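You operate a simulated robot arm through the tools that you are given. There is no shell and no other tool. Be economical: measure what you need, move in short steps, check, and stop when the job is done.

You are at the controls of a simulated two-armed robot. One attempt, no reset.

JOB
Start the belt at medium speed.
Fine: close the tail guard first, then switch on and set the speed lever before you press Start. The handwheels, grease knobs, gates and chute flap stay as they are.

Only the result counts: the job must be done as asked and must still hold three seconds after the hand-in. Knocking over, shifting, dropping, spilling or breaking anything else fails it.

ROBOT AND FRAMES
Two 6-joint arms with fingered hands on one trunk, on a base that drives. Base frame: it is fixed to the floor where the robot stands at the start and does not move with it; the origin is under the middle of the robot, x ahead of it, y to its left, z up. Units: mm, rad, N and s.
The left shoulder is at the start at [50, 170, 996], the right one opposite. With the tool pointing down near the work surface each hand reaches from about 500 to 760 mm from the robot's upright axis, wherever it stands, measured 20 degrees to its own side. Places, roughly: belt gate [1000, -2100, 1000]; blue handwheel [600, -600, 800]; chute flap [1000, -200, 700]; head grease knob [700, -2400, 1000]; hopper gate [1100, -8700, 1100]; main switch [700, 400, 1100]; red handwheel [600, -2400, 800]; speed lever [700, 500, 1100]; start button [700, 100, 1100]; tail grease knob [700, -600, 1000]; tail guard [1100, 0, 1200]. Payload 3.5 kg a hand.
The TCP of each hand is the grasp point between the finger pads, 26 mm short of the fingertips. In the tool frame z runs along the fingers and y along their closing line. Largest opening 132 mm; the body of the gripper starts 73 mm behind the TCP. The gripper is a hand of 3 fingers: y runs from the thumb to the fingers, the wrist lies at [0, 0, -234] in the tool frame, and closing takes about 1.5 s.
Orientation is told as [roll, pitch, yaw] about the base's x, y, z axes, in that order, counted from this pose: with the fingers straight down and closing along the base's y, the tool's x points along the base's -x, its y along +y and its z along -z.

CONTROLS
- The arms move only by the tool send_rows. It takes "left_moves", "right_moves" or both (then of equal length, played together; a hand with none holds still); each is one flat list of numbers, 6 for each row, row after row: the shift along the tool's x, y, z in mm, then the turn, a rotation vector about the tool's x, y, z in rad. In form: [x, y, z, ax, ay, az, x, y, z, ax, ay, az, ...]. A call has 1 to 20 rows; each row shifts and turns the commanded pose from where the row before left it, along the tool's axes as they then stand. "left_grip" and "right_grip" are, for a hand that has rows, the opening in per cent of the stroke, from 0 (shut) to 100 (fully open), set as the call begins (left out, the last holds). Each row takes 0.2 s and may step no farther than 50 mm and 0.15 rad from the row before; otherwise, or with a gripper value out of range, the whole call is refused. A pose out of reach is approached as far as the arm can. The call stops where the force on the tool passes 40 N (or 10 N more than at its start, if that is more) or the arm is blocked; 0.2 s more then pass. The fingers move at their own pace (about 108 mm/s each) and stop on an object; they squeeze with about 33 N. The grip force told is the motor's: it shows also when the fingers shut on nothing. Time passes only in rows, and 0.2 s behind the last, so rows that do not move let the fingers close. It gives the time, the measured TCP pose, the force on the tool (base axes), the opening and the grip force at its end, in the units of the frame above (readings bear some noise), with the torque about the TCP (base axes, N m) and any sound that the robot's microphone picked up, and new pictures: "pictures" is both (left out), scene, wrist or none (wrist: the cameras of the hands that moved).
- Cameras (640 x 400 px; columns grow to the right, rows downward): "scene" is now at [47.1, -8.4, 1600.3]; the picture's right is [-0.05, -1.00, 0.00], its down [-0.55, 0.03, -0.84] and it looks along [0.83, -0.04, -0.55] (base axes); focal length 285 px, centre (320, 200). "left" rides on the left gripper at [-62, 3, -92] in its tool frame; the picture's right is [-0.05, -1.00, 0.00], its down [0.83, -0.04, -0.55] and it looks along [0.55, -0.03, 0.83] (tool axes); focal length 230 px, centre (320, 200). "right" rides on the right gripper at [62, 3, -92] in its tool frame; the picture's right is [-0.05, 1.00, 0.00], its down [-0.83, -0.04, -0.56] and it looks along [-0.55, -0.03, 0.83] (tool axes); focal length 230 px, centre (320, 200). There is no depth. A picture from a camera that has moved, and an enlarged one, comes with that camera's place and axes in the base frame and with its lens. The place of the scene camera against the robot may be out by one fixed shift of up to 12 mm in any direction.
- move_column(by): slides the trunk up (or, below 0, down) by that many mm; the arms and the scene camera ride with it, the base frame stays. It gives what a move gives, with no picture.
- drive_base(legs): drives the robot by 1 to 6 legs, each [ahead, left, turn to the left] in mm, mm and rad, along the robot's own axes; the way and the turn of a leg run together, so that a leg with both is an arc; at most 1500 mm and 3.142 rad a leg. The arms and the cameras ride along, it lands a little off, and it stops where it bumps. It gives what a move gives, and a new picture of the scene camera.
- grasp_type(shape, hand): the hand has 3 fingers and takes this shape, open, in about a second: jaw (thumb against the fingers, like two jaws); tri (thumb and two fingers); tip (a fingertip pinch); poke (one finger out to press); point (the index stretched); flat (the hand flat); cup (the hand cupped); fist (a fist). The gripper value then closes the fingers along that shape, each until it touches; the sizes above hold for jaw. It gives what a move gives, with no picture.
- turn_head(pan, tilt): turns the head with the scene camera to pan (to the left, within 1.501 rad either way) and tilt (down, from -0.506 to 1.204), counted from straight ahead of the robot. It gives what a move gives, and a new picture of the scene camera.
- inspect(camera, box): a new picture of the part [left, top, right, bottom] of that camera's present view, enlarged. It takes no simulated time.
- job_done(): hands the job in; it is judged then, once.

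Work in short steps. Places have to be worked out from the pictures, the camera data and where the tool is seen: move nearer, look again, correct. Check each grasp and each placing, and mend what went wrong. You have 120 turns and 260 pictures in all, those below and enlarged ones among them. Open the grippers and draw the arms clear of the work before you hand the job in, unless the task says otherwise; then end with one line.

The tools are called after ">>>" as a command line: name --argument value ..., lists and objects as JSON in quotes. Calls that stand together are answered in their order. send_rows: Moves the arms, as the interface text tells. Its arguments: {"type":"object","properties":{"left_moves":{"type":"array","items":{"type":"number"}},"left_grip":{"type":"number"},"right_moves":{"type":"array","items":{"type":"number"}},"right_grip":{"type":"number"},"pictures":{"type":"string","enum":["both","scene","wrist","none"]}},"required":[]} The other tools are called the same way: move_column (by) slides the trunk up or down; grasp_type (shape, hand) gives the hand a shape; drive_base (legs) drives the base; turn_head (pan, tilt) turns the head that bears the scene camera; inspect (camera, box) takes an enlarged picture of a part of a camera's view; job_done () hands the job in.

At the start:

```text
time_s: 0.0
left_tcp_pos: [544.0, 389.8, 1148.0]
left_ee_rot: [0.002, -0.003, 0.001]
left_contact_force: [-0.5, -0.1, 0.1]
left_torque: [0.0, 0.02, 0.01]
left_finger_gap: 132.0
left_grasp_force: 0.0
left_shape: jaw
right_tcp_pos: [585.6, -78.8, 999.7]
right_ee_rot: [-0.001, 0.0, 0.0]
right_contact_force: [0.0, -0.9, -0.4]
right_torque: [-0.03, 0.02, 0.0]
right_finger_gap: 131.8
right_grasp_force: 0.1
right_shape: jaw
trunk travel left (down, up): [-611.0, 99.0]
robot x, y, heading: [0.4, -2.9, -0.003]
head pan, tilt: [-0.052, 0.581]
```

scene: 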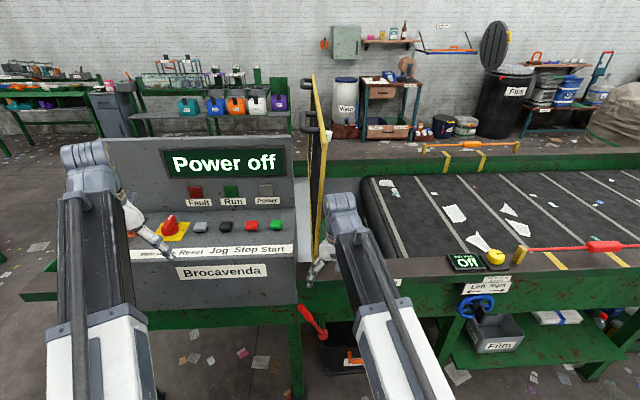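
right: 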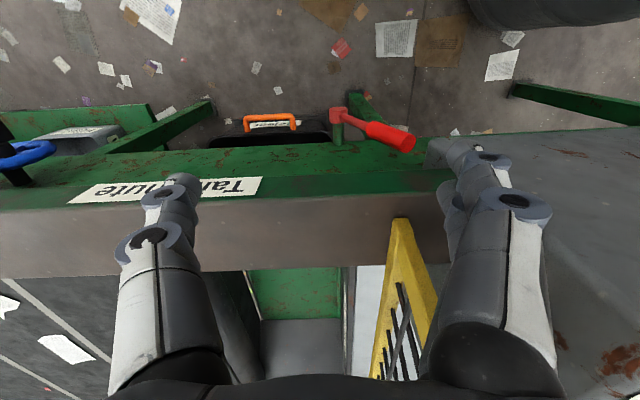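
left: 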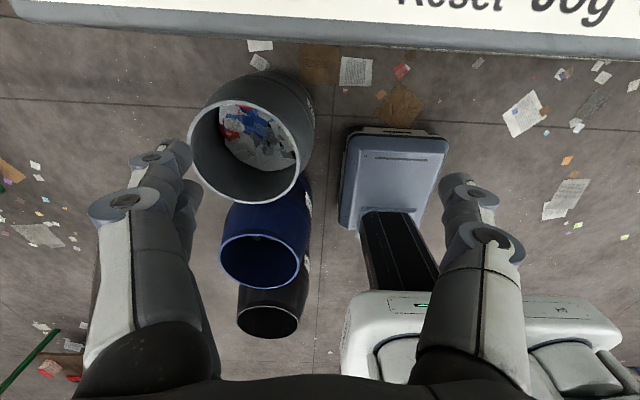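

The picture shows a console with main switch, buttons and a yellow guard door standing open beside it. I'll enlarge these first.

>>> inspect --camera "scene" --box '[90, 120, 310, 300]'

>>> inspect --camera "scene" --box '[270, 60, 430, 380]'

>>> turn_head --pan 0.5 --tilt 0.5

```text
2.22 times, centred on (200, 210) of scene
camera zoom: at [47.1, -8.4, 1600.3], right [-0.05, -1.0, 0.0], down [-0.55, 0.03, -0.84], along [0.83, -0.04, -0.55], focal length 633 px, centre (587, 178)
```

zoom: 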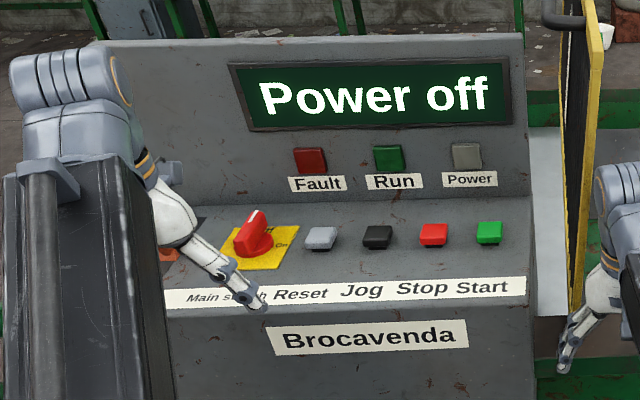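

```text
1.25 times, centred on (350, 220) of scene
camera zoom: at [47.1, -8.4, 1600.3], right [-0.05, -1.0, 0.0], down [-0.55, 0.03, -0.84], along [0.83, -0.04, -0.55], focal length 356 px, centre (282, 175)
```

zoom: 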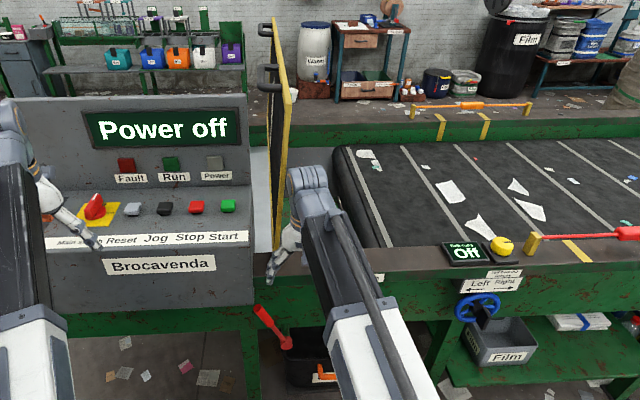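

```text
time_s: 1.0
left_tcp_pos: [545.2, 389.1, 1149.4]
left_ee_rot: [0.001, -0.003, 0.0]
left_contact_force: [-0.2, -0.4, 0.1]
left_torque: [-0.01, -0.04, 0.01]
left_finger_gap: 132.0
left_grasp_force: 0.1
left_shape: jaw
right_tcp_pos: [585.6, -78.5, 1000.0]
right_ee_rot: [0.0, 0.001, 0.001]
right_contact_force: [-0.2, 0.4, -0.4]
right_torque: [0.03, 0.0, 0.03]
right_finger_gap: 131.8
right_grasp_force: 0.1
right_shape: jaw
trunk travel left (down, up): [-611.0, 99.0]
robot x, y, heading: [0.5, -4.3, -0.005]
head pan, tilt: [0.499, 0.499]
camera scene: at [38.2, 39.7, 1607.6], right [0.48, -0.88, 0.0], down [-0.42, -0.23, -0.88], along [0.77, 0.42, -0.48], focal length 285 px, centre (320, 200)
```

scene: 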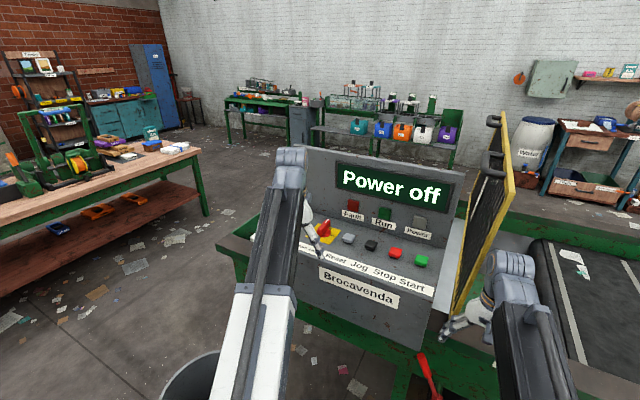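

>>> inspect --camera "scene" --box '[400, 90, 580, 370]'

>>> inspect --camera "scene" --box '[450, 90, 550, 200]'

```text
1.43 times, centred on (490, 230) of scene
camera zoom: at [38.2, 39.7, 1607.6], right [0.48, -0.88, 0.0], down [-0.42, -0.23, -0.88], along [0.77, 0.42, -0.48], focal length 407 px, centre (77, 157)
```

zoom: 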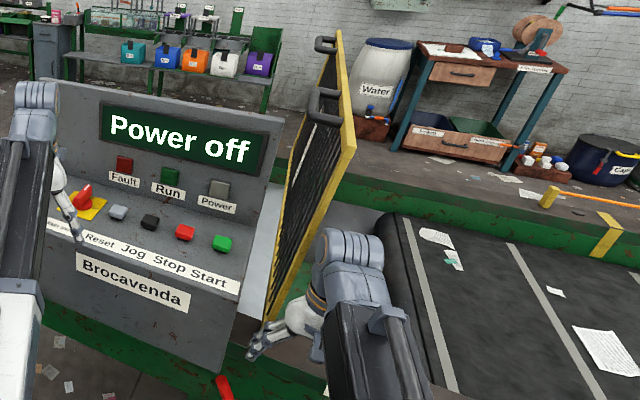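

```text
3.64 times, centred on (500, 145) of scene
camera zoom: at [38.2, 39.7, 1607.6], right [0.48, -0.88, 0.0], down [-0.42, -0.23, -0.88], along [0.77, 0.42, -0.48], focal length 1036 px, centre (-334, 400)
```

zoom: 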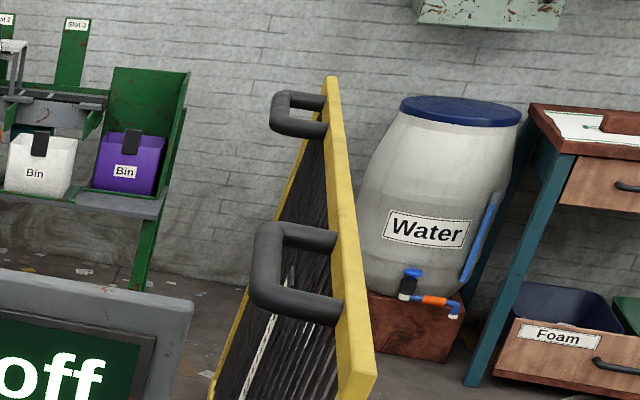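

The guard seems to be a panel hinged at the belt, standing upright with two handles on its left top edge; it closes by swinging to the right. I raise the right hand to see it from its wrist camera.

>>> send_rows --right_moves '[40, 0, -30, 0, 0, 0, 10, 0, -50, 0, 0, 0, 0, 0, -50, 0, 0, 0, 0, 0, -50, 0, 0, 0, 0, 0, -50, 0, 0, 0]'

>>> turn_head --pan 0.1 --tilt 0.5

```text
refused: row 2 steps farther than a row can; nothing moved
```

```text
time_s: 1.8
left_tcp_pos: [545.1, 389.8, 1150.3]
left_ee_rot: [0.002, -0.004, 0.001]
left_contact_force: [0.6, 0.6, 0.0]
left_torque: [0.0, 0.0, 0.02]
left_finger_gap: 132.0
left_grasp_force: 0.0
left_shape: jaw
right_tcp_pos: [585.3, -77.7, 998.8]
right_ee_rot: [0.0, -0.001, 0.001]
right_contact_force: [0.4, 0.8, 0.5]
right_torque: [0.03, 0.0, 0.0]
right_finger_gap: 132.0
right_grasp_force: 0.2
right_shape: jaw
trunk travel left (down, up): [-611.0, 99.0]
robot x, y, heading: [-1.9, 0.5, -0.003]
head pan, tilt: [0.099, 0.499]
camera scene: at [48.8, 5.4, 1607.6], right [0.1, -0.99, 0.0], down [-0.48, -0.05, -0.88], along [0.87, 0.09, -0.48], focal length 285 px, centre (320, 200)
```

scene: 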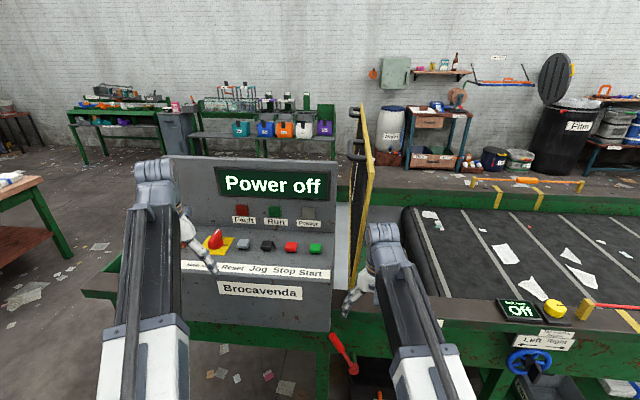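

Splitting the rows properly now.

>>> send_rows --right_moves '[40, 0, -20, 0, 0, 0, 0, 0, -49, 0, 0, 0, 0, 0, -49, 0, 0, 0, 0, 0, -49, 0, 0, 0, 0, 0, -49, 0, 0, 0]'

```text
time_s: 3.0
left_tcp_pos: [543.7, 390.4, 1149.0]
left_ee_rot: [0.001, -0.006, 0.0]
left_contact_force: [-0.1, 0.0, 0.7]
left_torque: [0.01, -0.02, 0.03]
left_finger_gap: 131.9
left_grasp_force: 0.0
left_shape: jaw
right_tcp_pos: [572.0, -72.5, 1150.8]
right_ee_rot: [0.003, -0.016, -0.001]
right_contact_force: [0.5, 0.4, 0.4]
right_torque: [-0.01, 0.02, -0.01]
right_finger_gap: 131.8
right_grasp_force: 0.0
right_shape: jaw
right hand out of reach, approached as far as the arm can: row 4, 5
trunk travel left (down, up): [-611.0, 99.0]
robot x, y, heading: [-2.1, 3.2, -0.001]
head pan, tilt: [0.099, 0.499]
camera scene: at [48.6, 5.2, 1607.6], right [0.1, -1.0, 0.0], down [-0.48, -0.05, -0.88], along [0.87, 0.09, -0.48], focal length 285 px, centre (320, 200)
camera right: at [509.7, -69.4, 1241.4], right [0.05, 1.0, 0.0], down [0.82, -0.04, 0.57], along [0.57, -0.03, -0.82], focal length 230 px, centre (320, 200)
```

scene: 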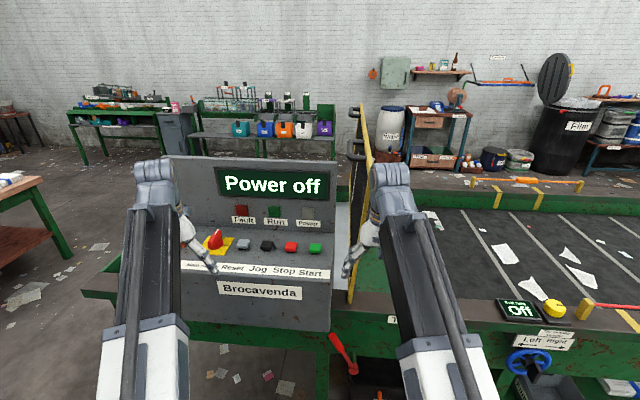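
right: 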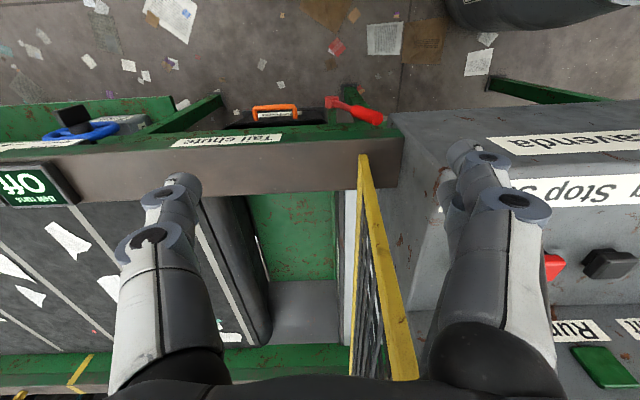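

>>> inspect --camera "scene" --box '[310, 90, 410, 310]'

>>> inspect --camera "right" --box '[300, 120, 500, 400]'

>>> inspect --camera "scene" --box '[330, 90, 400, 170]'

```text
1.82 times, centred on (360, 200) of scene
camera zoom: at [48.6, 5.2, 1607.6], right [0.1, -1.0, 0.0], down [-0.48, -0.05, -0.88], along [0.87, 0.09, -0.48], focal length 518 px, centre (247, 200)
```

zoom: 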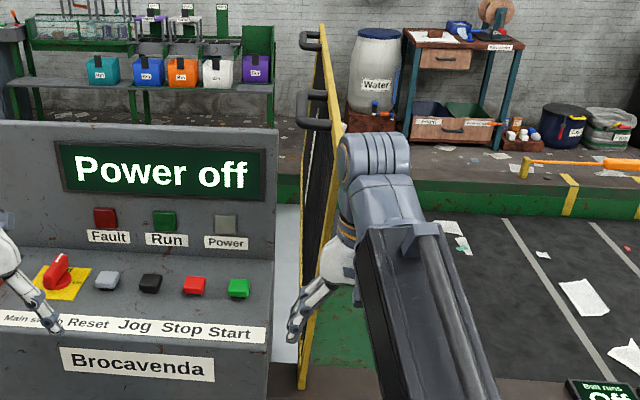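

```text
1.43 times, centred on (400, 260) of right
camera zoom: at [509.7, -69.4, 1241.4], right [0.05, 1.0, 0.0], down [0.82, -0.04, 0.57], along [0.57, -0.03, -0.82], focal length 329 px, centre (206, 114)
```

zoom: 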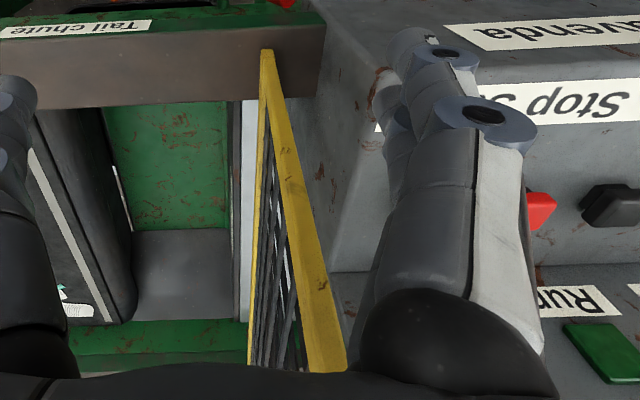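

```text
5.00 times, centred on (365, 130) of scene
camera zoom: at [48.6, 5.2, 1607.6], right [0.1, -1.0, 0.0], down [-0.48, -0.05, -0.88], along [0.87, 0.09, -0.48], focal length 1424 px, centre (95, 550)
```

zoom: 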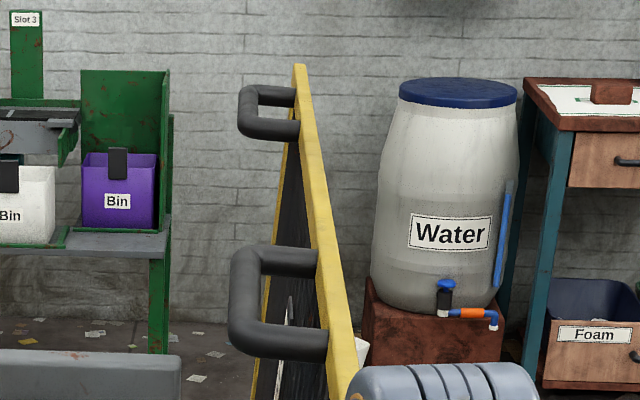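

Triangulated: the guard's hinge is at about y -20, z 926, it spans x 650–1480, its top is at z≈1360 and it leans slightly right. I'll bring the closed right hand, fingers forward, to its left side and push it over to the right. First shift left, shut the fingers and pitch up.

>>> send_rows --right_moves '[0, 40, 0, 0, 0, 0, 0, 40, 0, 0, 0, 0, 0, 40, 0, 0, -0.15, 0, 0, 0, 0, 0, -0.15, 0, 0, 0, 0, 0, -0.15, 0, 0, 0, 0, 0, -0.15, 0, 0, 0, 0, 0, -0.15, 0]' --right_grip 0

```text
time_s: 4.6
left_tcp_pos: [545.6, 390.1, 1149.3]
left_ee_rot: [0.002, -0.004, 0.001]
left_contact_force: [0.4, 0.1, -0.5]
left_torque: [0.02, 0.01, 0.04]
left_finger_gap: 131.7
left_grasp_force: 0.0
left_shape: jaw
right_tcp_pos: [573.5, 45.6, 1152.1]
right_ee_rot: [0.0, -0.752, 0.0]
right_contact_force: [0.3, -0.2, 0.5]
right_torque: [0.0, -0.04, 0.0]
right_finger_gap: 0.0
right_grasp_force: 33.2
right_shape: jaw
trunk travel left (down, up): [-611.0, 99.0]
robot x, y, heading: [2.2, 4.5, 0.002]
head pan, tilt: [0.099, 0.499]
camera scene: at [48.7, 5.2, 1607.7], right [0.1, -1.0, 0.0], down [-0.48, -0.05, -0.88], along [0.87, 0.09, -0.48], focal length 285 px, centre (320, 200)
camera right: at [464.7, 51.0, 1177.0], right [0.04, 1.0, 0.04], down [0.23, -0.04, 0.97], along [0.97, -0.03, -0.23], focal length 230 px, centre (320, 200)
```

scene: 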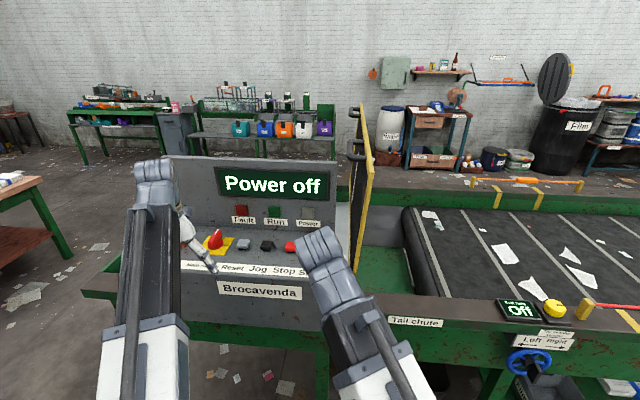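
right: 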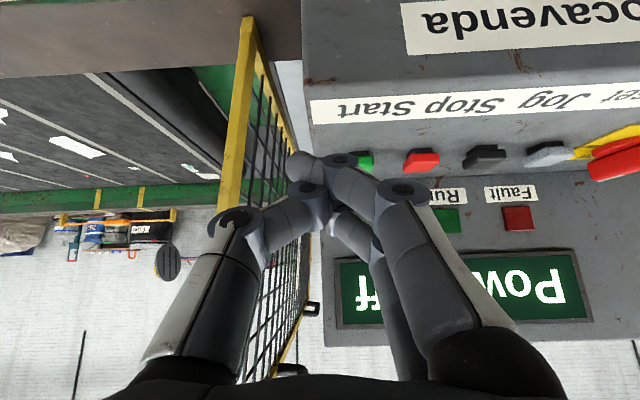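

The panel is clearly seen with the console to its left. I pitch the hand further, rise and reach forward beside the panel's upper part.

>>> send_rows --right_moves '[0, 0, 0, 0, -0.15, 0, 0, 0, 0, 0, -0.15, 0, 0, 0, 0, 0, -0.15, 0, -42, 0, 0, 0, 0, 0, -42, 0, 0, 0, 0, 0, -42, 0, 0, 0, 0, 0, 0, 0, 38, 0, 0, 0, 0, 0, 38, 0, 0, 0]'

```text
time_s: 6.4
left_tcp_pos: [545.6, 390.2, 1149.1]
left_ee_rot: [0.002, -0.004, 0.001]
left_contact_force: [0.1, -1.0, -0.1]
left_torque: [0.0, 0.0, 0.0]
left_finger_gap: 131.7
left_grasp_force: 0.1
left_shape: jaw
right_tcp_pos: [717.2, 63.4, 1250.0]
right_ee_rot: [0.0, -1.2, 0.0]
right_contact_force: [0.1, -0.3, 0.6]
right_torque: [0.04, -0.03, 0.02]
right_finger_gap: 0.2
right_grasp_force: 33.2
right_shape: jaw
right hand out of reach, approached as far as the arm can: row 2, 3
trunk travel left (down, up): [-611.0, 99.0]
robot x, y, heading: [-1.6, -3.3, -0.001]
head pan, tilt: [0.099, 0.499]
camera scene: at [49.3, 5.4, 1607.6], right [0.1, -1.0, 0.0], down [-0.48, -0.05, -0.88], along [0.87, 0.09, -0.48], focal length 285 px, centre (320, 200)
camera right: at [608.4, 67.4, 1226.3], right [0.02, 1.0, 0.05], down [-0.22, -0.04, 0.98], along [0.98, -0.03, 0.21], focal length 230 px, centre (320, 200)
```

scene: 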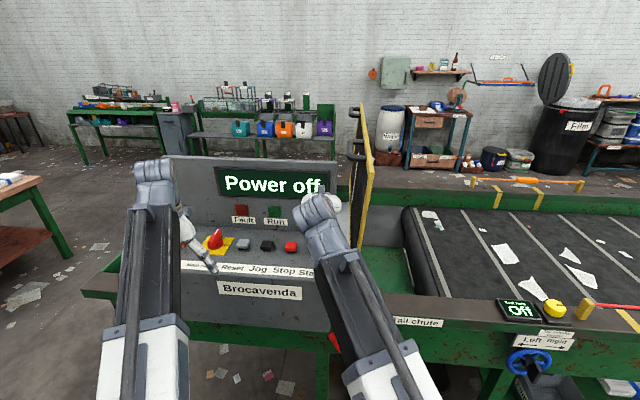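
right: 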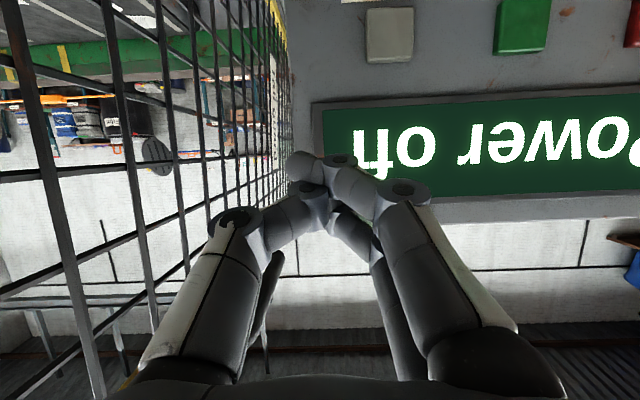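

Hand is to the left of the panel. I push slowly to the right (-y) and watch the force.

>>> send_rows --right_moves '[0, -20, 0, 0, 0, 0, 0, -20, 0, 0, 0, 0, 0, -20, 0, 0, 0, 0, 0, -20, 0, 0, 0, 0, 0, -20, 0, 0, 0, 0, 0, -20, 0, 0, 0, 0]'

```text
time_s: 7.8
left_tcp_pos: [545.6, 390.7, 1149.7]
left_ee_rot: [0.001, -0.003, 0.001]
left_contact_force: [0.1, -0.1, 0.0]
left_torque: [0.0, -0.01, -0.01]
left_finger_gap: 131.8
left_grasp_force: 0.0
left_shape: jaw
right_tcp_pos: [714.1, -56.8, 1250.8]
right_ee_rot: [-0.002, -1.199, 0.001]
right_contact_force: [0.2, 1.0, -0.2]
right_torque: [0.0, 0.0, -0.04]
right_finger_gap: 0.0
right_grasp_force: 32.9
right_shape: jaw
trunk travel left (down, up): [-611.0, 99.0]
robot x, y, heading: [5.2, 1.2, 0.006]
head pan, tilt: [0.099, 0.499]
camera scene: at [48.9, 5.4, 1607.6], right [0.1, -1.0, 0.0], down [-0.48, -0.05, -0.88], along [0.87, 0.09, -0.48], focal length 285 px, centre (320, 200)
camera right: at [606.3, -51.8, 1227.1], right [0.02, 1.0, 0.05], down [-0.22, -0.04, 0.98], along [0.98, -0.03, 0.22], focal length 230 px, centre (320, 200)
```

scene: 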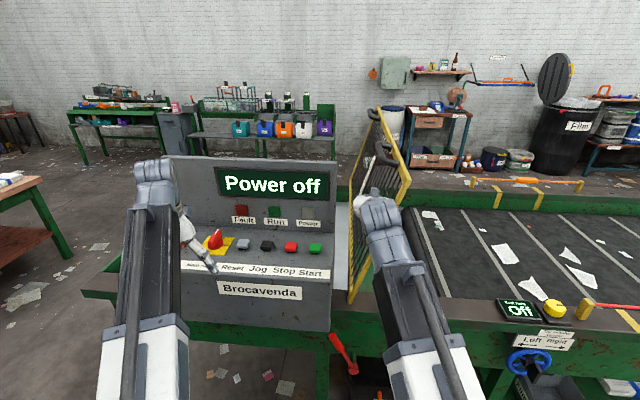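
right: 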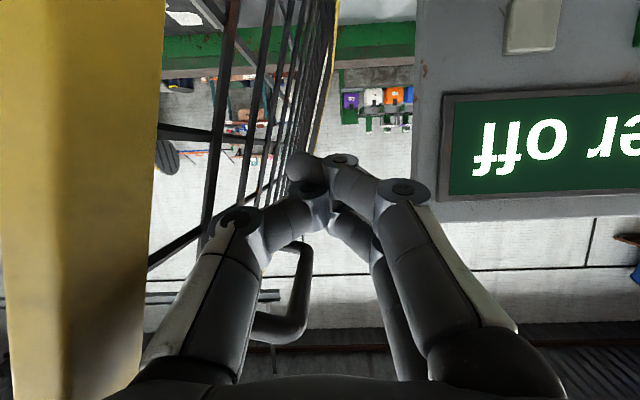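

The guard swings freely and stays put. I follow its arc: right and down.

>>> send_rows --right_moves '[19.6, -37, 7.6, 0, 0, 0, 19.6, -37, 7.6, 0, 0, 0, 17.1, -30, 6.6, 0, 0, 0, 17.1, -30, 6.6, 0, 0, 0, 17.1, -30, 6.6, 0, 0, 0]'

```text
time_s: 9.0
left_tcp_pos: [545.2, 390.9, 1149.0]
left_ee_rot: [0.002, -0.003, 0.0]
left_contact_force: [0.0, -0.6, -0.7]
left_torque: [-0.03, 0.0, 0.02]
left_finger_gap: 132.0
left_grasp_force: 0.1
left_shape: jaw
right_tcp_pos: [714.0, -217.9, 1156.1]
right_ee_rot: [0.003, -1.199, -0.002]
right_contact_force: [-0.5, 0.1, 0.1]
right_torque: [-0.01, -0.02, -0.02]
right_finger_gap: 0.0
right_grasp_force: 33.1
right_shape: jaw
trunk travel left (down, up): [-611.0, 99.0]
robot x, y, heading: [-4.1, 1.2, 0.005]
head pan, tilt: [0.099, 0.499]
camera scene: at [48.9, 5.0, 1607.6], right [0.1, -0.99, 0.0], down [-0.48, -0.05, -0.88], along [0.87, 0.09, -0.48], focal length 285 px, centre (320, 200)
camera right: at [606.1, -214.0, 1131.9], right [0.02, 1.0, 0.05], down [-0.22, -0.04, 0.98], along [0.98, -0.03, 0.21], focal length 230 px, centre (320, 200)
```

scene: 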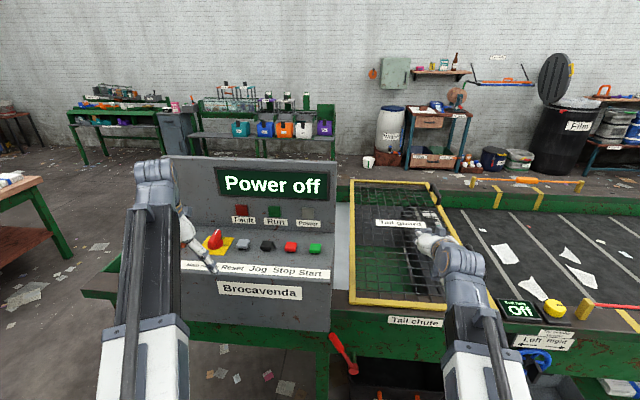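
right: 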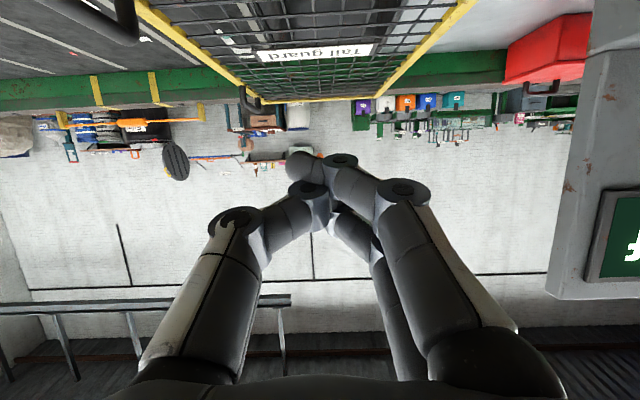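

The guard has fallen over and looks closed. I check it closely.

>>> inspect --camera "scene" --box '[320, 160, 500, 340]'

>>> inspect --camera "scene" --box '[150, 160, 350, 330]'

```text
2.22 times, centred on (410, 250) of scene
camera zoom: at [48.9, 5.0, 1607.6], right [0.1, -0.99, 0.0], down [-0.48, -0.05, -0.88], along [0.87, 0.09, -0.48], focal length 633 px, centre (120, 89)
```

zoom: 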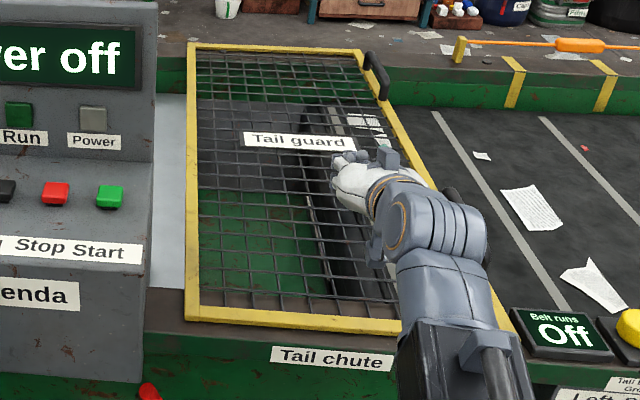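

```text
2.35 times, centred on (250, 245) of scene
camera zoom: at [48.9, 5.0, 1607.6], right [0.1, -0.99, 0.0], down [-0.48, -0.05, -0.88], along [0.87, 0.09, -0.48], focal length 670 px, centre (485, 94)
```

zoom: 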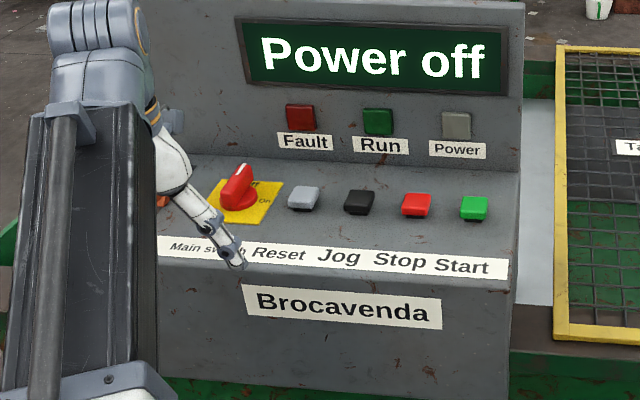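

I press down lightly on the guard's near frame to make sure it's fully seated.

>>> send_rows --right_moves '[0, -40, 0, 0, 0, 0, 37, -30, 14.4, 0, 0, 0, 37, 0, 14.4, 0, 0, 0, 37, 0, 14.4, 0, 0, 0, 18, 0, 7, 0, 0, 0, 14, 0, 5.4, 0, 0, 0, 10, 0, 4, 0, 0, 0, 10, 0, 4, 0, 0, 0, 10, 0, 4, 0, 0, 0]'

```text
time_s: 11.0
left_tcp_pos: [544.1, 390.4, 1149.4]
left_ee_rot: [0.002, -0.006, 0.0]
left_contact_force: [0.8, -1.0, -0.2]
left_torque: [0.0, -0.04, 0.01]
left_finger_gap: 132.2
left_grasp_force: 0.1
left_shape: jaw
right_tcp_pos: [717.3, -288.7, 985.9]
right_ee_rot: [-0.009, -1.219, 0.001]
right_contact_force: [0.0, 2.9, 15.5]
right_torque: [-0.16, -0.19, 0.01]
right_finger_gap: 0.0
right_grasp_force: 32.7
right_shape: jaw
trunk travel left (down, up): [-611.0, 99.0]
robot x, y, heading: [1.7, 3.2, 0.001]
head pan, tilt: [0.099, 0.499]
stopped in row 9 (right hand): the force on the tool passed its limit at 50 N (the readings are from after the stop); the commanded pose is now the measured one
camera scene: at [47.7, 5.9, 1607.7], right [0.1, -0.99, 0.0], down [-0.48, -0.05, -0.88], along [0.87, 0.09, -0.48], focal length 285 px, centre (320, 200)
camera right: at [609.2, -284.4, 958.8], right [0.02, 1.0, 0.05], down [-0.24, -0.04, 0.97], along [0.97, -0.03, 0.24], focal length 230 px, centre (320, 200)
```

scene: 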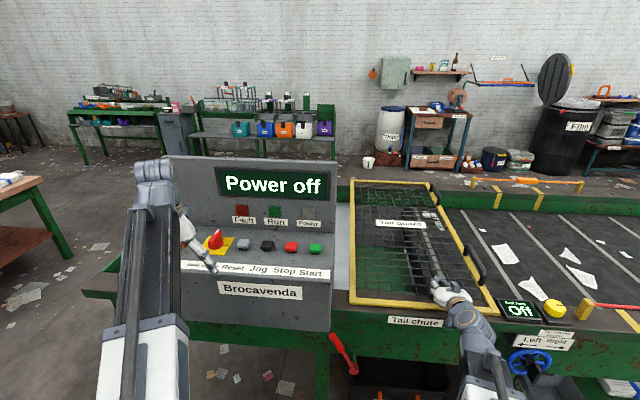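
right: 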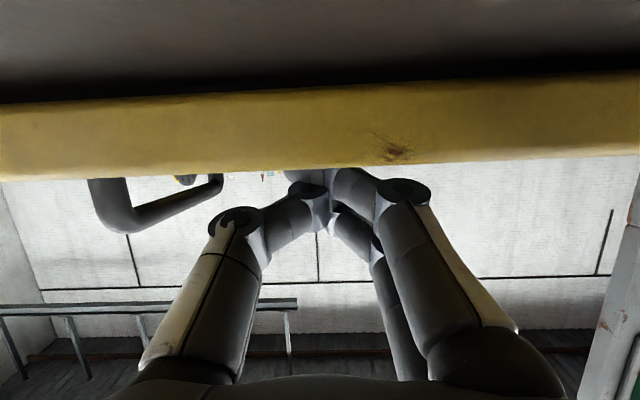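

The guard is firm under 50 N, so it's closed. I withdraw the right hand up and back, and move the left hand aside to see the switch and lever.

>>> send_rows --right_moves '[-46, 0, -18, 0, 0, 0, -46, 0, -18, 0, 0, 0, -20, 0, -45, 0, 0, 0, 0, 0, -45, 0, 0, 0]' --left_moves '[0, 45, 0, 0, 0, 0, 0, 45, 0, 0, 0, 0, 0, 45, 0, 0, 0, 0, 0, 45, 0, 0, 0, 0]'

>>> turn_head --pan 0.5 --tilt 0.6

```text
time_s: 12.0
left_tcp_pos: [546.0, 571.9, 1149.5]
left_ee_rot: [0.002, -0.003, -0.001]
left_contact_force: [-0.7, -0.3, 0.2]
left_torque: [-0.03, 0.0, -0.02]
left_finger_gap: 132.0
left_grasp_force: 0.1
left_shape: jaw
right_tcp_pos: [663.3, -296.8, 1137.2]
right_ee_rot: [-0.006, -1.215, 0.001]
right_contact_force: [-0.3, -0.8, 0.8]
right_torque: [0.01, 0.0, 0.01]
right_finger_gap: 0.2
right_grasp_force: 33.0
right_shape: jaw
right hand out of reach, approached as far as the arm can: row 4
trunk travel left (down, up): [-611.0, 99.0]
robot x, y, heading: [1.6, 0.5, -0.001]
head pan, tilt: [0.099, 0.499]
camera scene: at [49.0, 5.6, 1607.6], right [0.1, -0.99, 0.0], down [-0.48, -0.05, -0.88], along [0.87, 0.09, -0.48], focal length 285 px, centre (320, 200)
camera right: at [555.4, -291.9, 1110.3], right [0.02, 1.0, 0.05], down [-0.23, -0.04, 0.97], along [0.97, -0.03, 0.23], focal length 230 px, centre (320, 200)
camera left: at [606.6, 575.5, 1241.3], right [0.05, -1.0, 0.0], down [-0.83, -0.04, 0.55], along [-0.55, -0.03, -0.83], focal length 230 px, centre (320, 200)
```

scene: 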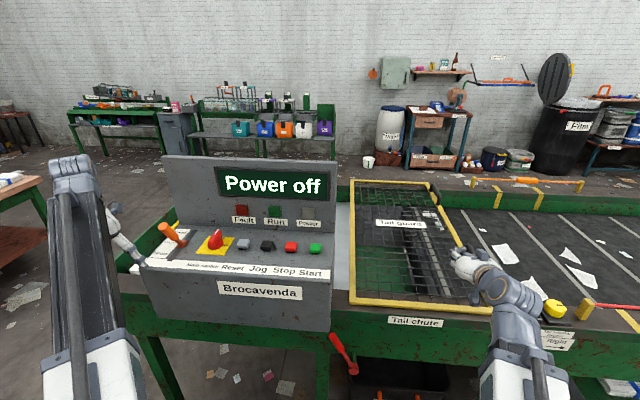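
right: 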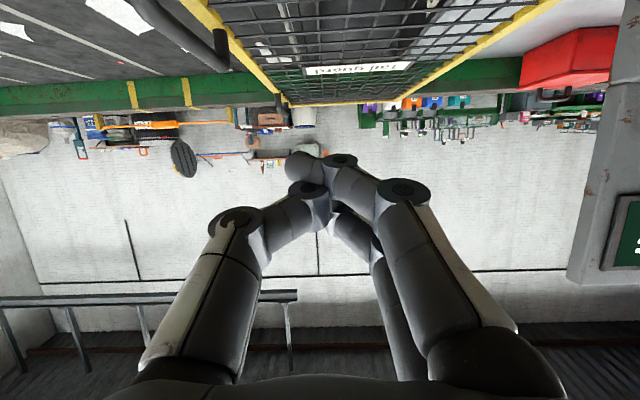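
left: 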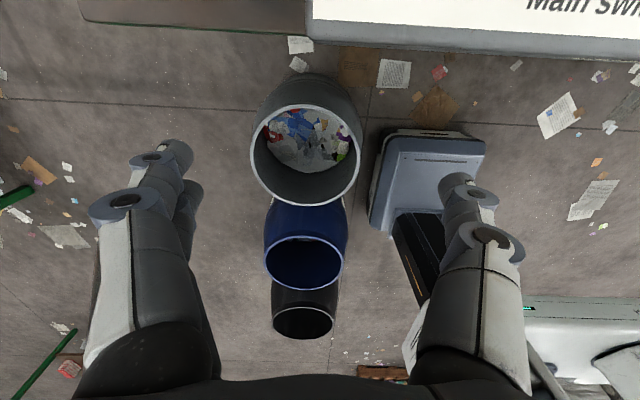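

```text
time_s: 12.9
left_tcp_pos: [543.9, 571.2, 1149.8]
left_ee_rot: [0.002, -0.002, 0.001]
left_contact_force: [0.3, 0.5, -0.1]
left_torque: [0.01, 0.02, 0.04]
left_finger_gap: 131.8
left_grasp_force: 0.0
left_shape: jaw
right_tcp_pos: [663.8, -297.3, 1136.6]
right_ee_rot: [-0.005, -1.214, 0.002]
right_contact_force: [-0.9, -0.4, 0.4]
right_torque: [0.01, 0.02, 0.0]
right_finger_gap: 0.1
right_grasp_force: 33.3
right_shape: jaw
trunk travel left (down, up): [-611.0, 99.0]
robot x, y, heading: [3.1, -1.7, -0.003]
head pan, tilt: [0.499, 0.6]
camera scene: at [36.0, 38.5, 1598.6], right [0.48, -0.88, 0.0], down [-0.5, -0.27, -0.83], along [0.72, 0.39, -0.56], focal length 285 px, centre (320, 200)
```

scene: 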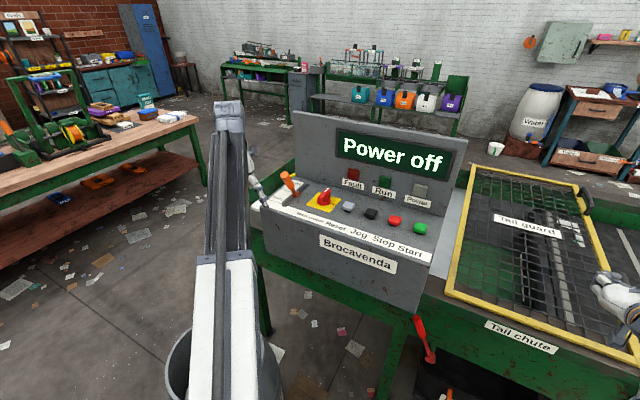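

>>> inspect --camera "scene" --box '[260, 155, 360, 235]'

>>> inspect --camera "scene" --box '[240, 110, 470, 280]'

```text
5.00 times, centred on (310, 195) of scene
camera zoom: at [36.0, 38.5, 1598.6], right [0.48, -0.88, 0.0], down [-0.5, -0.27, -0.83], along [0.72, 0.39, -0.56], focal length 1424 px, centre (370, 225)
```

zoom: 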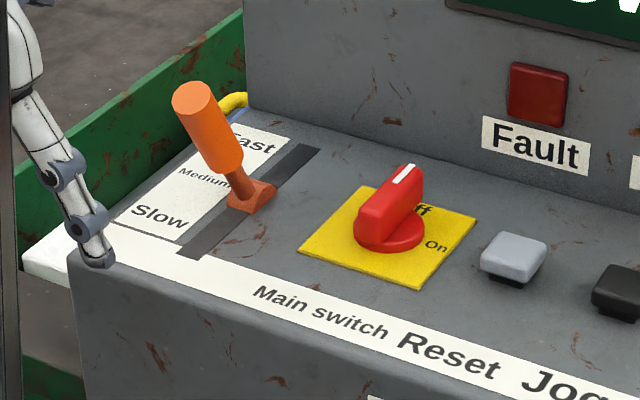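

```text
2.35 times, centred on (355, 195) of scene
camera zoom: at [36.0, 38.5, 1598.6], right [0.48, -0.88, 0.0], down [-0.5, -0.27, -0.83], along [0.72, 0.39, -0.56], focal length 670 px, centre (238, 212)
```

zoom: 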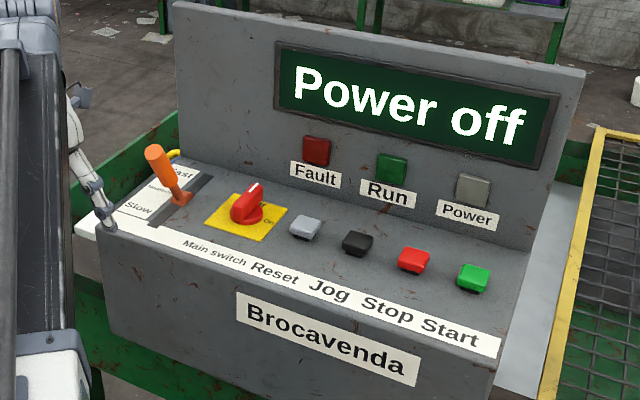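

The lever appears to lean toward Slow, and the switch points to Off. I raise the trunk and pitch the left hand forward so its wrist camera looks at the console from close by.

>>> move_column --by 95

>>> send_rows --left_moves '[0, -30, 0, 0, -0.15, 0, 0, -30, 0, 0, -0.15, 0, 0, -30, 0, 0, -0.15, 0, 0, -30, 0, 0, -0.15, 0, 0, 0, 0, 0, -0.15, 0, 0, 0, 0, 0, -0.15, 0]'

```text
time_s: 14.2
left_tcp_pos: [544.4, 571.1, 1246.0]
left_ee_rot: [0.002, -0.004, 0.001]
left_contact_force: [0.4, 0.3, 0.7]
left_torque: [0.01, 0.02, 0.01]
left_finger_gap: 131.9
left_grasp_force: 0.0
left_shape: jaw
right_tcp_pos: [665.0, -296.1, 1231.3]
right_ee_rot: [-0.007, -1.215, 0.004]
right_contact_force: [-0.2, -0.3, -0.2]
right_torque: [0.02, 0.0, -0.01]
right_finger_gap: 0.2
right_grasp_force: 33.1
right_shape: jaw
trunk travel left (down, up): [-706.0, 4.0]
robot x, y, heading: [1.2, 2.7, -0.0]
head pan, tilt: [0.499, 0.6]
```

```text
time_s: 15.6
left_tcp_pos: [544.1, 451.8, 1245.6]
left_ee_rot: [0.004, -0.905, -0.002]
left_contact_force: [-0.3, 0.6, -0.8]
left_torque: [0.0, 0.02, -0.02]
left_finger_gap: 131.9
left_grasp_force: 0.0
left_shape: jaw
right_tcp_pos: [664.4, -297.5, 1231.5]
right_ee_rot: [-0.004, -1.214, 0.0]
right_contact_force: [0.3, 0.1, 0.9]
right_torque: [0.01, 0.02, 0.01]
right_finger_gap: 0.2
right_grasp_force: 33.1
right_shape: jaw
trunk travel left (down, up): [-706.0, 4.0]
robot x, y, heading: [-2.2, -1.2, 0.001]
head pan, tilt: [0.499, 0.6]
camera scene: at [35.7, 38.6, 1693.6], right [0.48, -0.88, 0.0], down [-0.5, -0.27, -0.83], along [0.72, 0.4, -0.56], focal length 285 px, centre (320, 200)
camera left: at [510.4, 455.2, 1350.3], right [0.03, -1.0, 0.04], down [-0.95, -0.04, -0.31], along [0.31, -0.03, -0.95], focal length 230 px, centre (320, 200)
```

scene: 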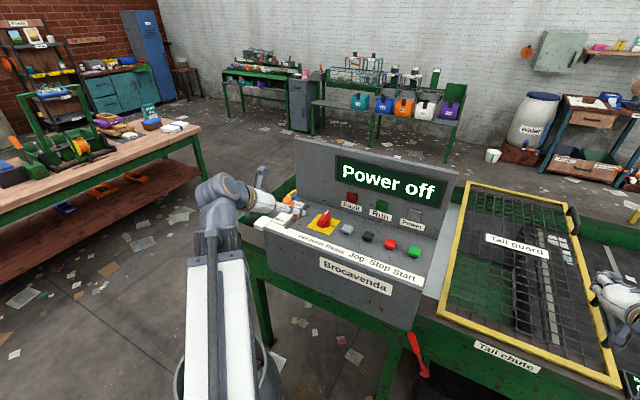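
left: 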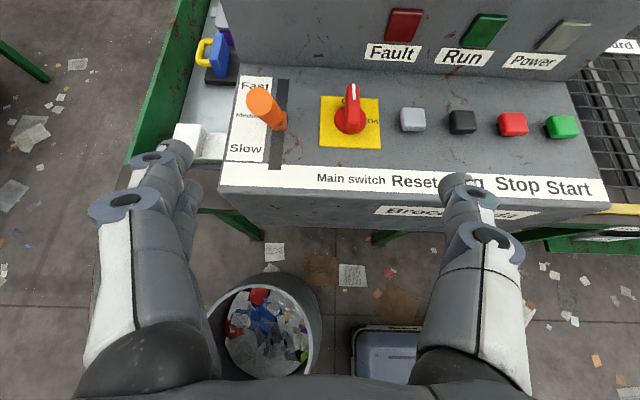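

>>> inspect --camera "left" --box '[210, 70, 410, 195]'

>>> send_rows --left_moves '[0, -45, 0, 0, 0, 0, 0, -45, 0, 0, 0, 0]' --pictures "wrist"

>>> inspect --camera "left" --box '[150, 70, 350, 195]'

>>> inspect --camera "left" --box '[300, 70, 600, 230]'

```text
3.20 times, centred on (310, 132) of left
camera zoom: at [510.4, 455.2, 1350.3], right [0.03, -1.0, 0.04], down [-0.95, -0.04, -0.31], along [0.31, -0.03, -0.95], focal length 736 px, centre (352, 416)
```

zoom: 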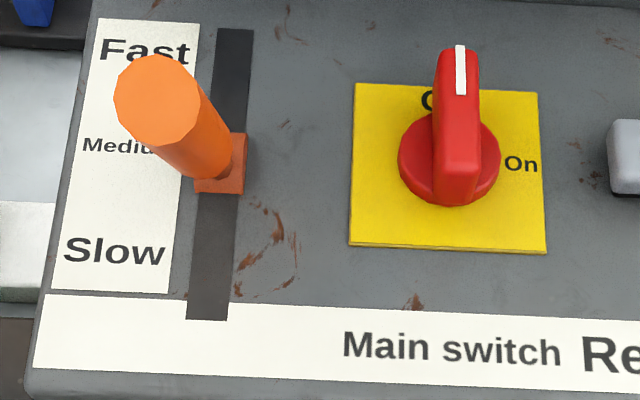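

```text
time_s: 16.1
left_tcp_pos: [560.3, 371.9, 1253.7]
left_ee_rot: [0.002, -0.902, -0.001]
left_contact_force: [0.1, -0.4, 0.7]
left_torque: [-0.01, 0.02, 0.01]
left_finger_gap: 131.9
left_grasp_force: 0.1
left_shape: jaw
left hand out of reach, approached as far as the arm can: row 2
right_tcp_pos: [664.5, -296.0, 1230.7]
right_ee_rot: [-0.006, -1.215, 0.0]
right_contact_force: [0.2, -0.1, 0.4]
right_torque: [0.02, -0.04, 0.0]
right_finger_gap: 0.0
right_grasp_force: 33.1
right_shape: jaw
trunk travel left (down, up): [-706.0, 4.0]
robot x, y, heading: [2.4, -0.7, 0.006]
head pan, tilt: [0.499, 0.6]
camera left: at [527.2, 375.5, 1358.8], right [0.03, -1.0, 0.04], down [-0.95, -0.04, -0.31], along [0.31, -0.03, -0.95], focal length 230 px, centre (320, 200)
```

left: 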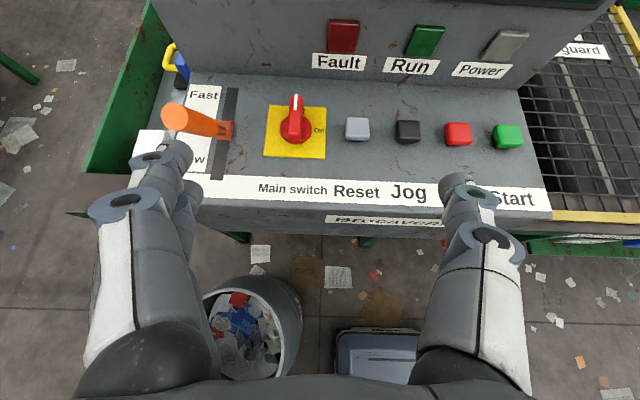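

```text
3.20 times, centred on (250, 132) of left
camera zoom: at [527.2, 375.5, 1358.8], right [0.03, -1.0, 0.04], down [-0.95, -0.04, -0.31], along [0.31, -0.03, -0.95], focal length 736 px, centre (544, 416)
```

zoom: 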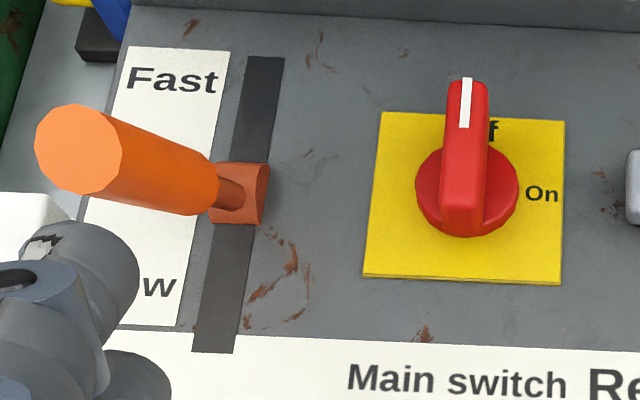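

```text
2.13 times, centred on (450, 150) of left
camera zoom: at [527.2, 375.5, 1358.8], right [0.03, -1.0, 0.04], down [-0.95, -0.04, -0.31], along [0.31, -0.03, -0.95], focal length 491 px, centre (43, 307)
```

zoom: 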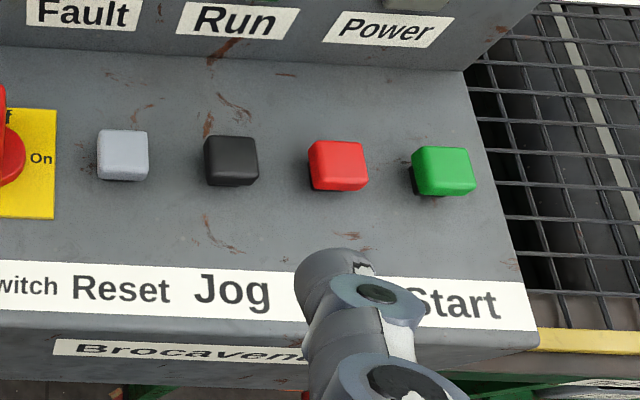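

Good fix from two views: desk is flat at z≈1060; lever pivot (727,510,1060) with its tip at (665,510,1171), i.e. leaning to Slow, Medium being upright; knob axis (731,405), top z≈1098. These need the robot closer, so I look at the floor before driving.

>>> turn_head --pan 0.5 --tilt 1.2

>>> turn_head --pan -0.3 --tilt 1.2

```text
time_s: 17.1
left_tcp_pos: [561.2, 373.0, 1254.3]
left_ee_rot: [0.002, -0.903, -0.002]
left_contact_force: [-0.4, -0.3, 0.0]
left_torque: [-0.01, -0.04, 0.01]
left_finger_gap: 131.8
left_grasp_force: 0.1
left_shape: jaw
right_tcp_pos: [662.9, -297.4, 1231.0]
right_ee_rot: [-0.005, -1.216, 0.001]
right_contact_force: [0.0, -0.7, -0.6]
right_torque: [-0.01, -0.02, 0.0]
right_finger_gap: 0.2
right_grasp_force: 33.0
right_shape: jaw
trunk travel left (down, up): [-706.0, 4.0]
robot x, y, heading: [-1.2, -0.8, -0.002]
head pan, tilt: [0.499, 1.201]
camera scene: at [7.5, 23.0, 1649.0], right [0.48, -0.88, 0.0], down [-0.82, -0.45, -0.36], along [0.32, 0.17, -0.93], focal length 285 px, centre (320, 200)
```

scene: 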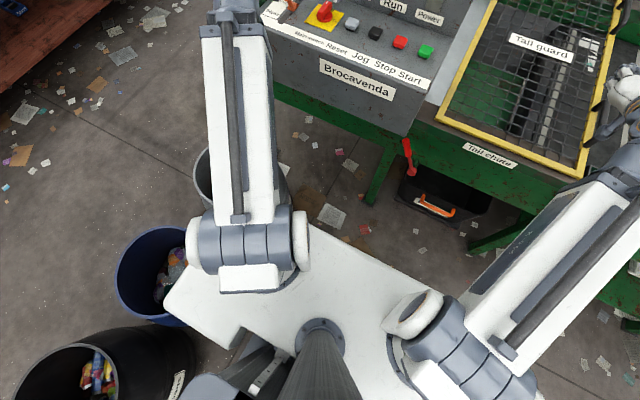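

```text
time_s: 18.3
left_tcp_pos: [560.5, 373.1, 1253.7]
left_ee_rot: [0.001, -0.901, 0.0]
left_contact_force: [-0.8, -0.3, -0.5]
left_torque: [0.01, -0.01, -0.01]
left_finger_gap: 131.9
left_grasp_force: 0.0
left_shape: jaw
right_tcp_pos: [662.4, -296.4, 1230.1]
right_ee_rot: [-0.004, -1.216, 0.002]
right_contact_force: [0.6, -0.1, 0.1]
right_torque: [-0.02, 0.01, -0.03]
right_finger_gap: 0.2
right_grasp_force: 32.8
right_shape: jaw
trunk travel left (down, up): [-706.0, 4.0]
robot x, y, heading: [0.4, 0.4, 0.002]
head pan, tilt: [-0.3, 1.201]
camera scene: at [11.8, -20.2, 1648.9], right [-0.29, -0.96, 0.0], down [-0.89, 0.27, -0.36], along [0.35, -0.11, -0.93], focal length 285 px, centre (320, 200)
```

scene: 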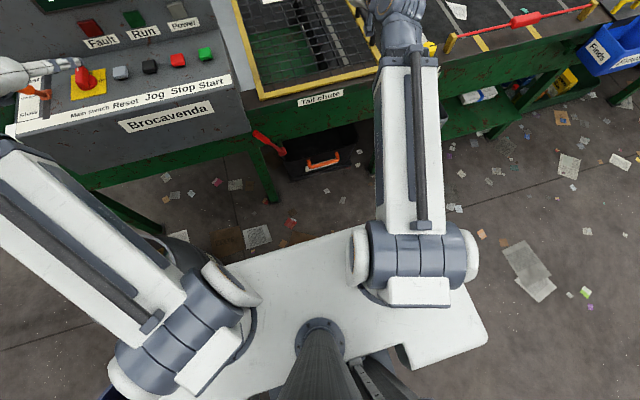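

The way straight ahead is clear (bins are to the left). I drive ahead 150 mm only.

>>> drive_base --legs '[[150, 0, 0]]'

>>> turn_head --pan 0.4 --tilt 0.8

```text
time_s: 19.6
left_tcp_pos: [711.6, 372.5, 1254.3]
left_ee_rot: [0.003, -0.902, -0.002]
left_contact_force: [0.4, -0.1, -0.1]
left_torque: [-0.02, -0.01, 0.01]
left_finger_gap: 131.7
left_grasp_force: 0.1
left_shape: jaw
right_tcp_pos: [813.7, -296.4, 1229.5]
right_ee_rot: [-0.006, -1.212, 0.0]
right_contact_force: [0.4, 0.4, -0.7]
right_torque: [-0.04, 0.0, 0.01]
right_finger_gap: 0.0
right_grasp_force: 32.8
right_shape: jaw
trunk travel left (down, up): [-706.0, 4.0]
robot x, y, heading: [151.6, 3.7, 0.002]
head pan, tilt: [-0.3, 1.201]
camera scene: at [162.8, -20.2, 1648.9], right [-0.3, -0.96, 0.0], down [-0.89, 0.28, -0.36], along [0.35, -0.11, -0.93], focal length 285 px, centre (320, 200)
```

scene: 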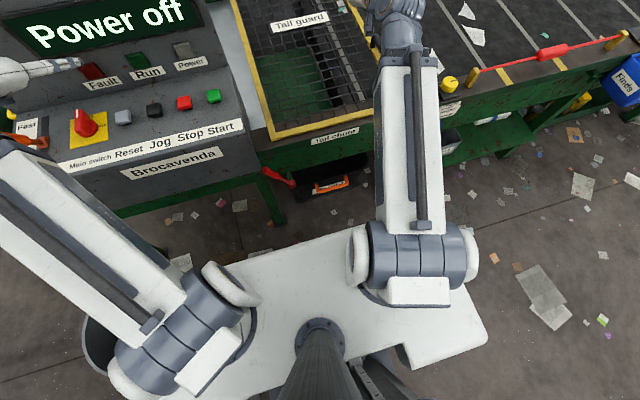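

```text
time_s: 20.7
left_tcp_pos: [710.4, 372.4, 1254.7]
left_ee_rot: [0.003, -0.902, -0.005]
left_contact_force: [-1.0, -0.2, 0.9]
left_torque: [-0.03, 0.0, 0.0]
left_finger_gap: 132.0
left_grasp_force: 0.0
left_shape: jaw
right_tcp_pos: [812.3, -297.0, 1231.3]
right_ee_rot: [-0.005, -1.214, -0.003]
right_contact_force: [-0.1, 0.5, 0.1]
right_torque: [-0.01, 0.01, 0.0]
right_finger_gap: 0.1
right_grasp_force: 33.2
right_shape: jaw
trunk travel left (down, up): [-706.0, 4.0]
robot x, y, heading: [150.2, 1.0, -0.0]
head pan, tilt: [0.4, 0.799]
camera scene: at [182.1, 27.6, 1676.6], right [0.39, -0.92, 0.0], down [-0.66, -0.28, -0.7], along [0.64, 0.27, -0.72], focal length 285 px, centre (320, 200)
```

scene: 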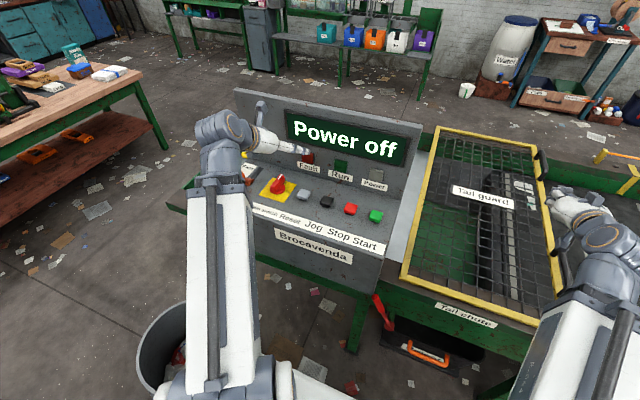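

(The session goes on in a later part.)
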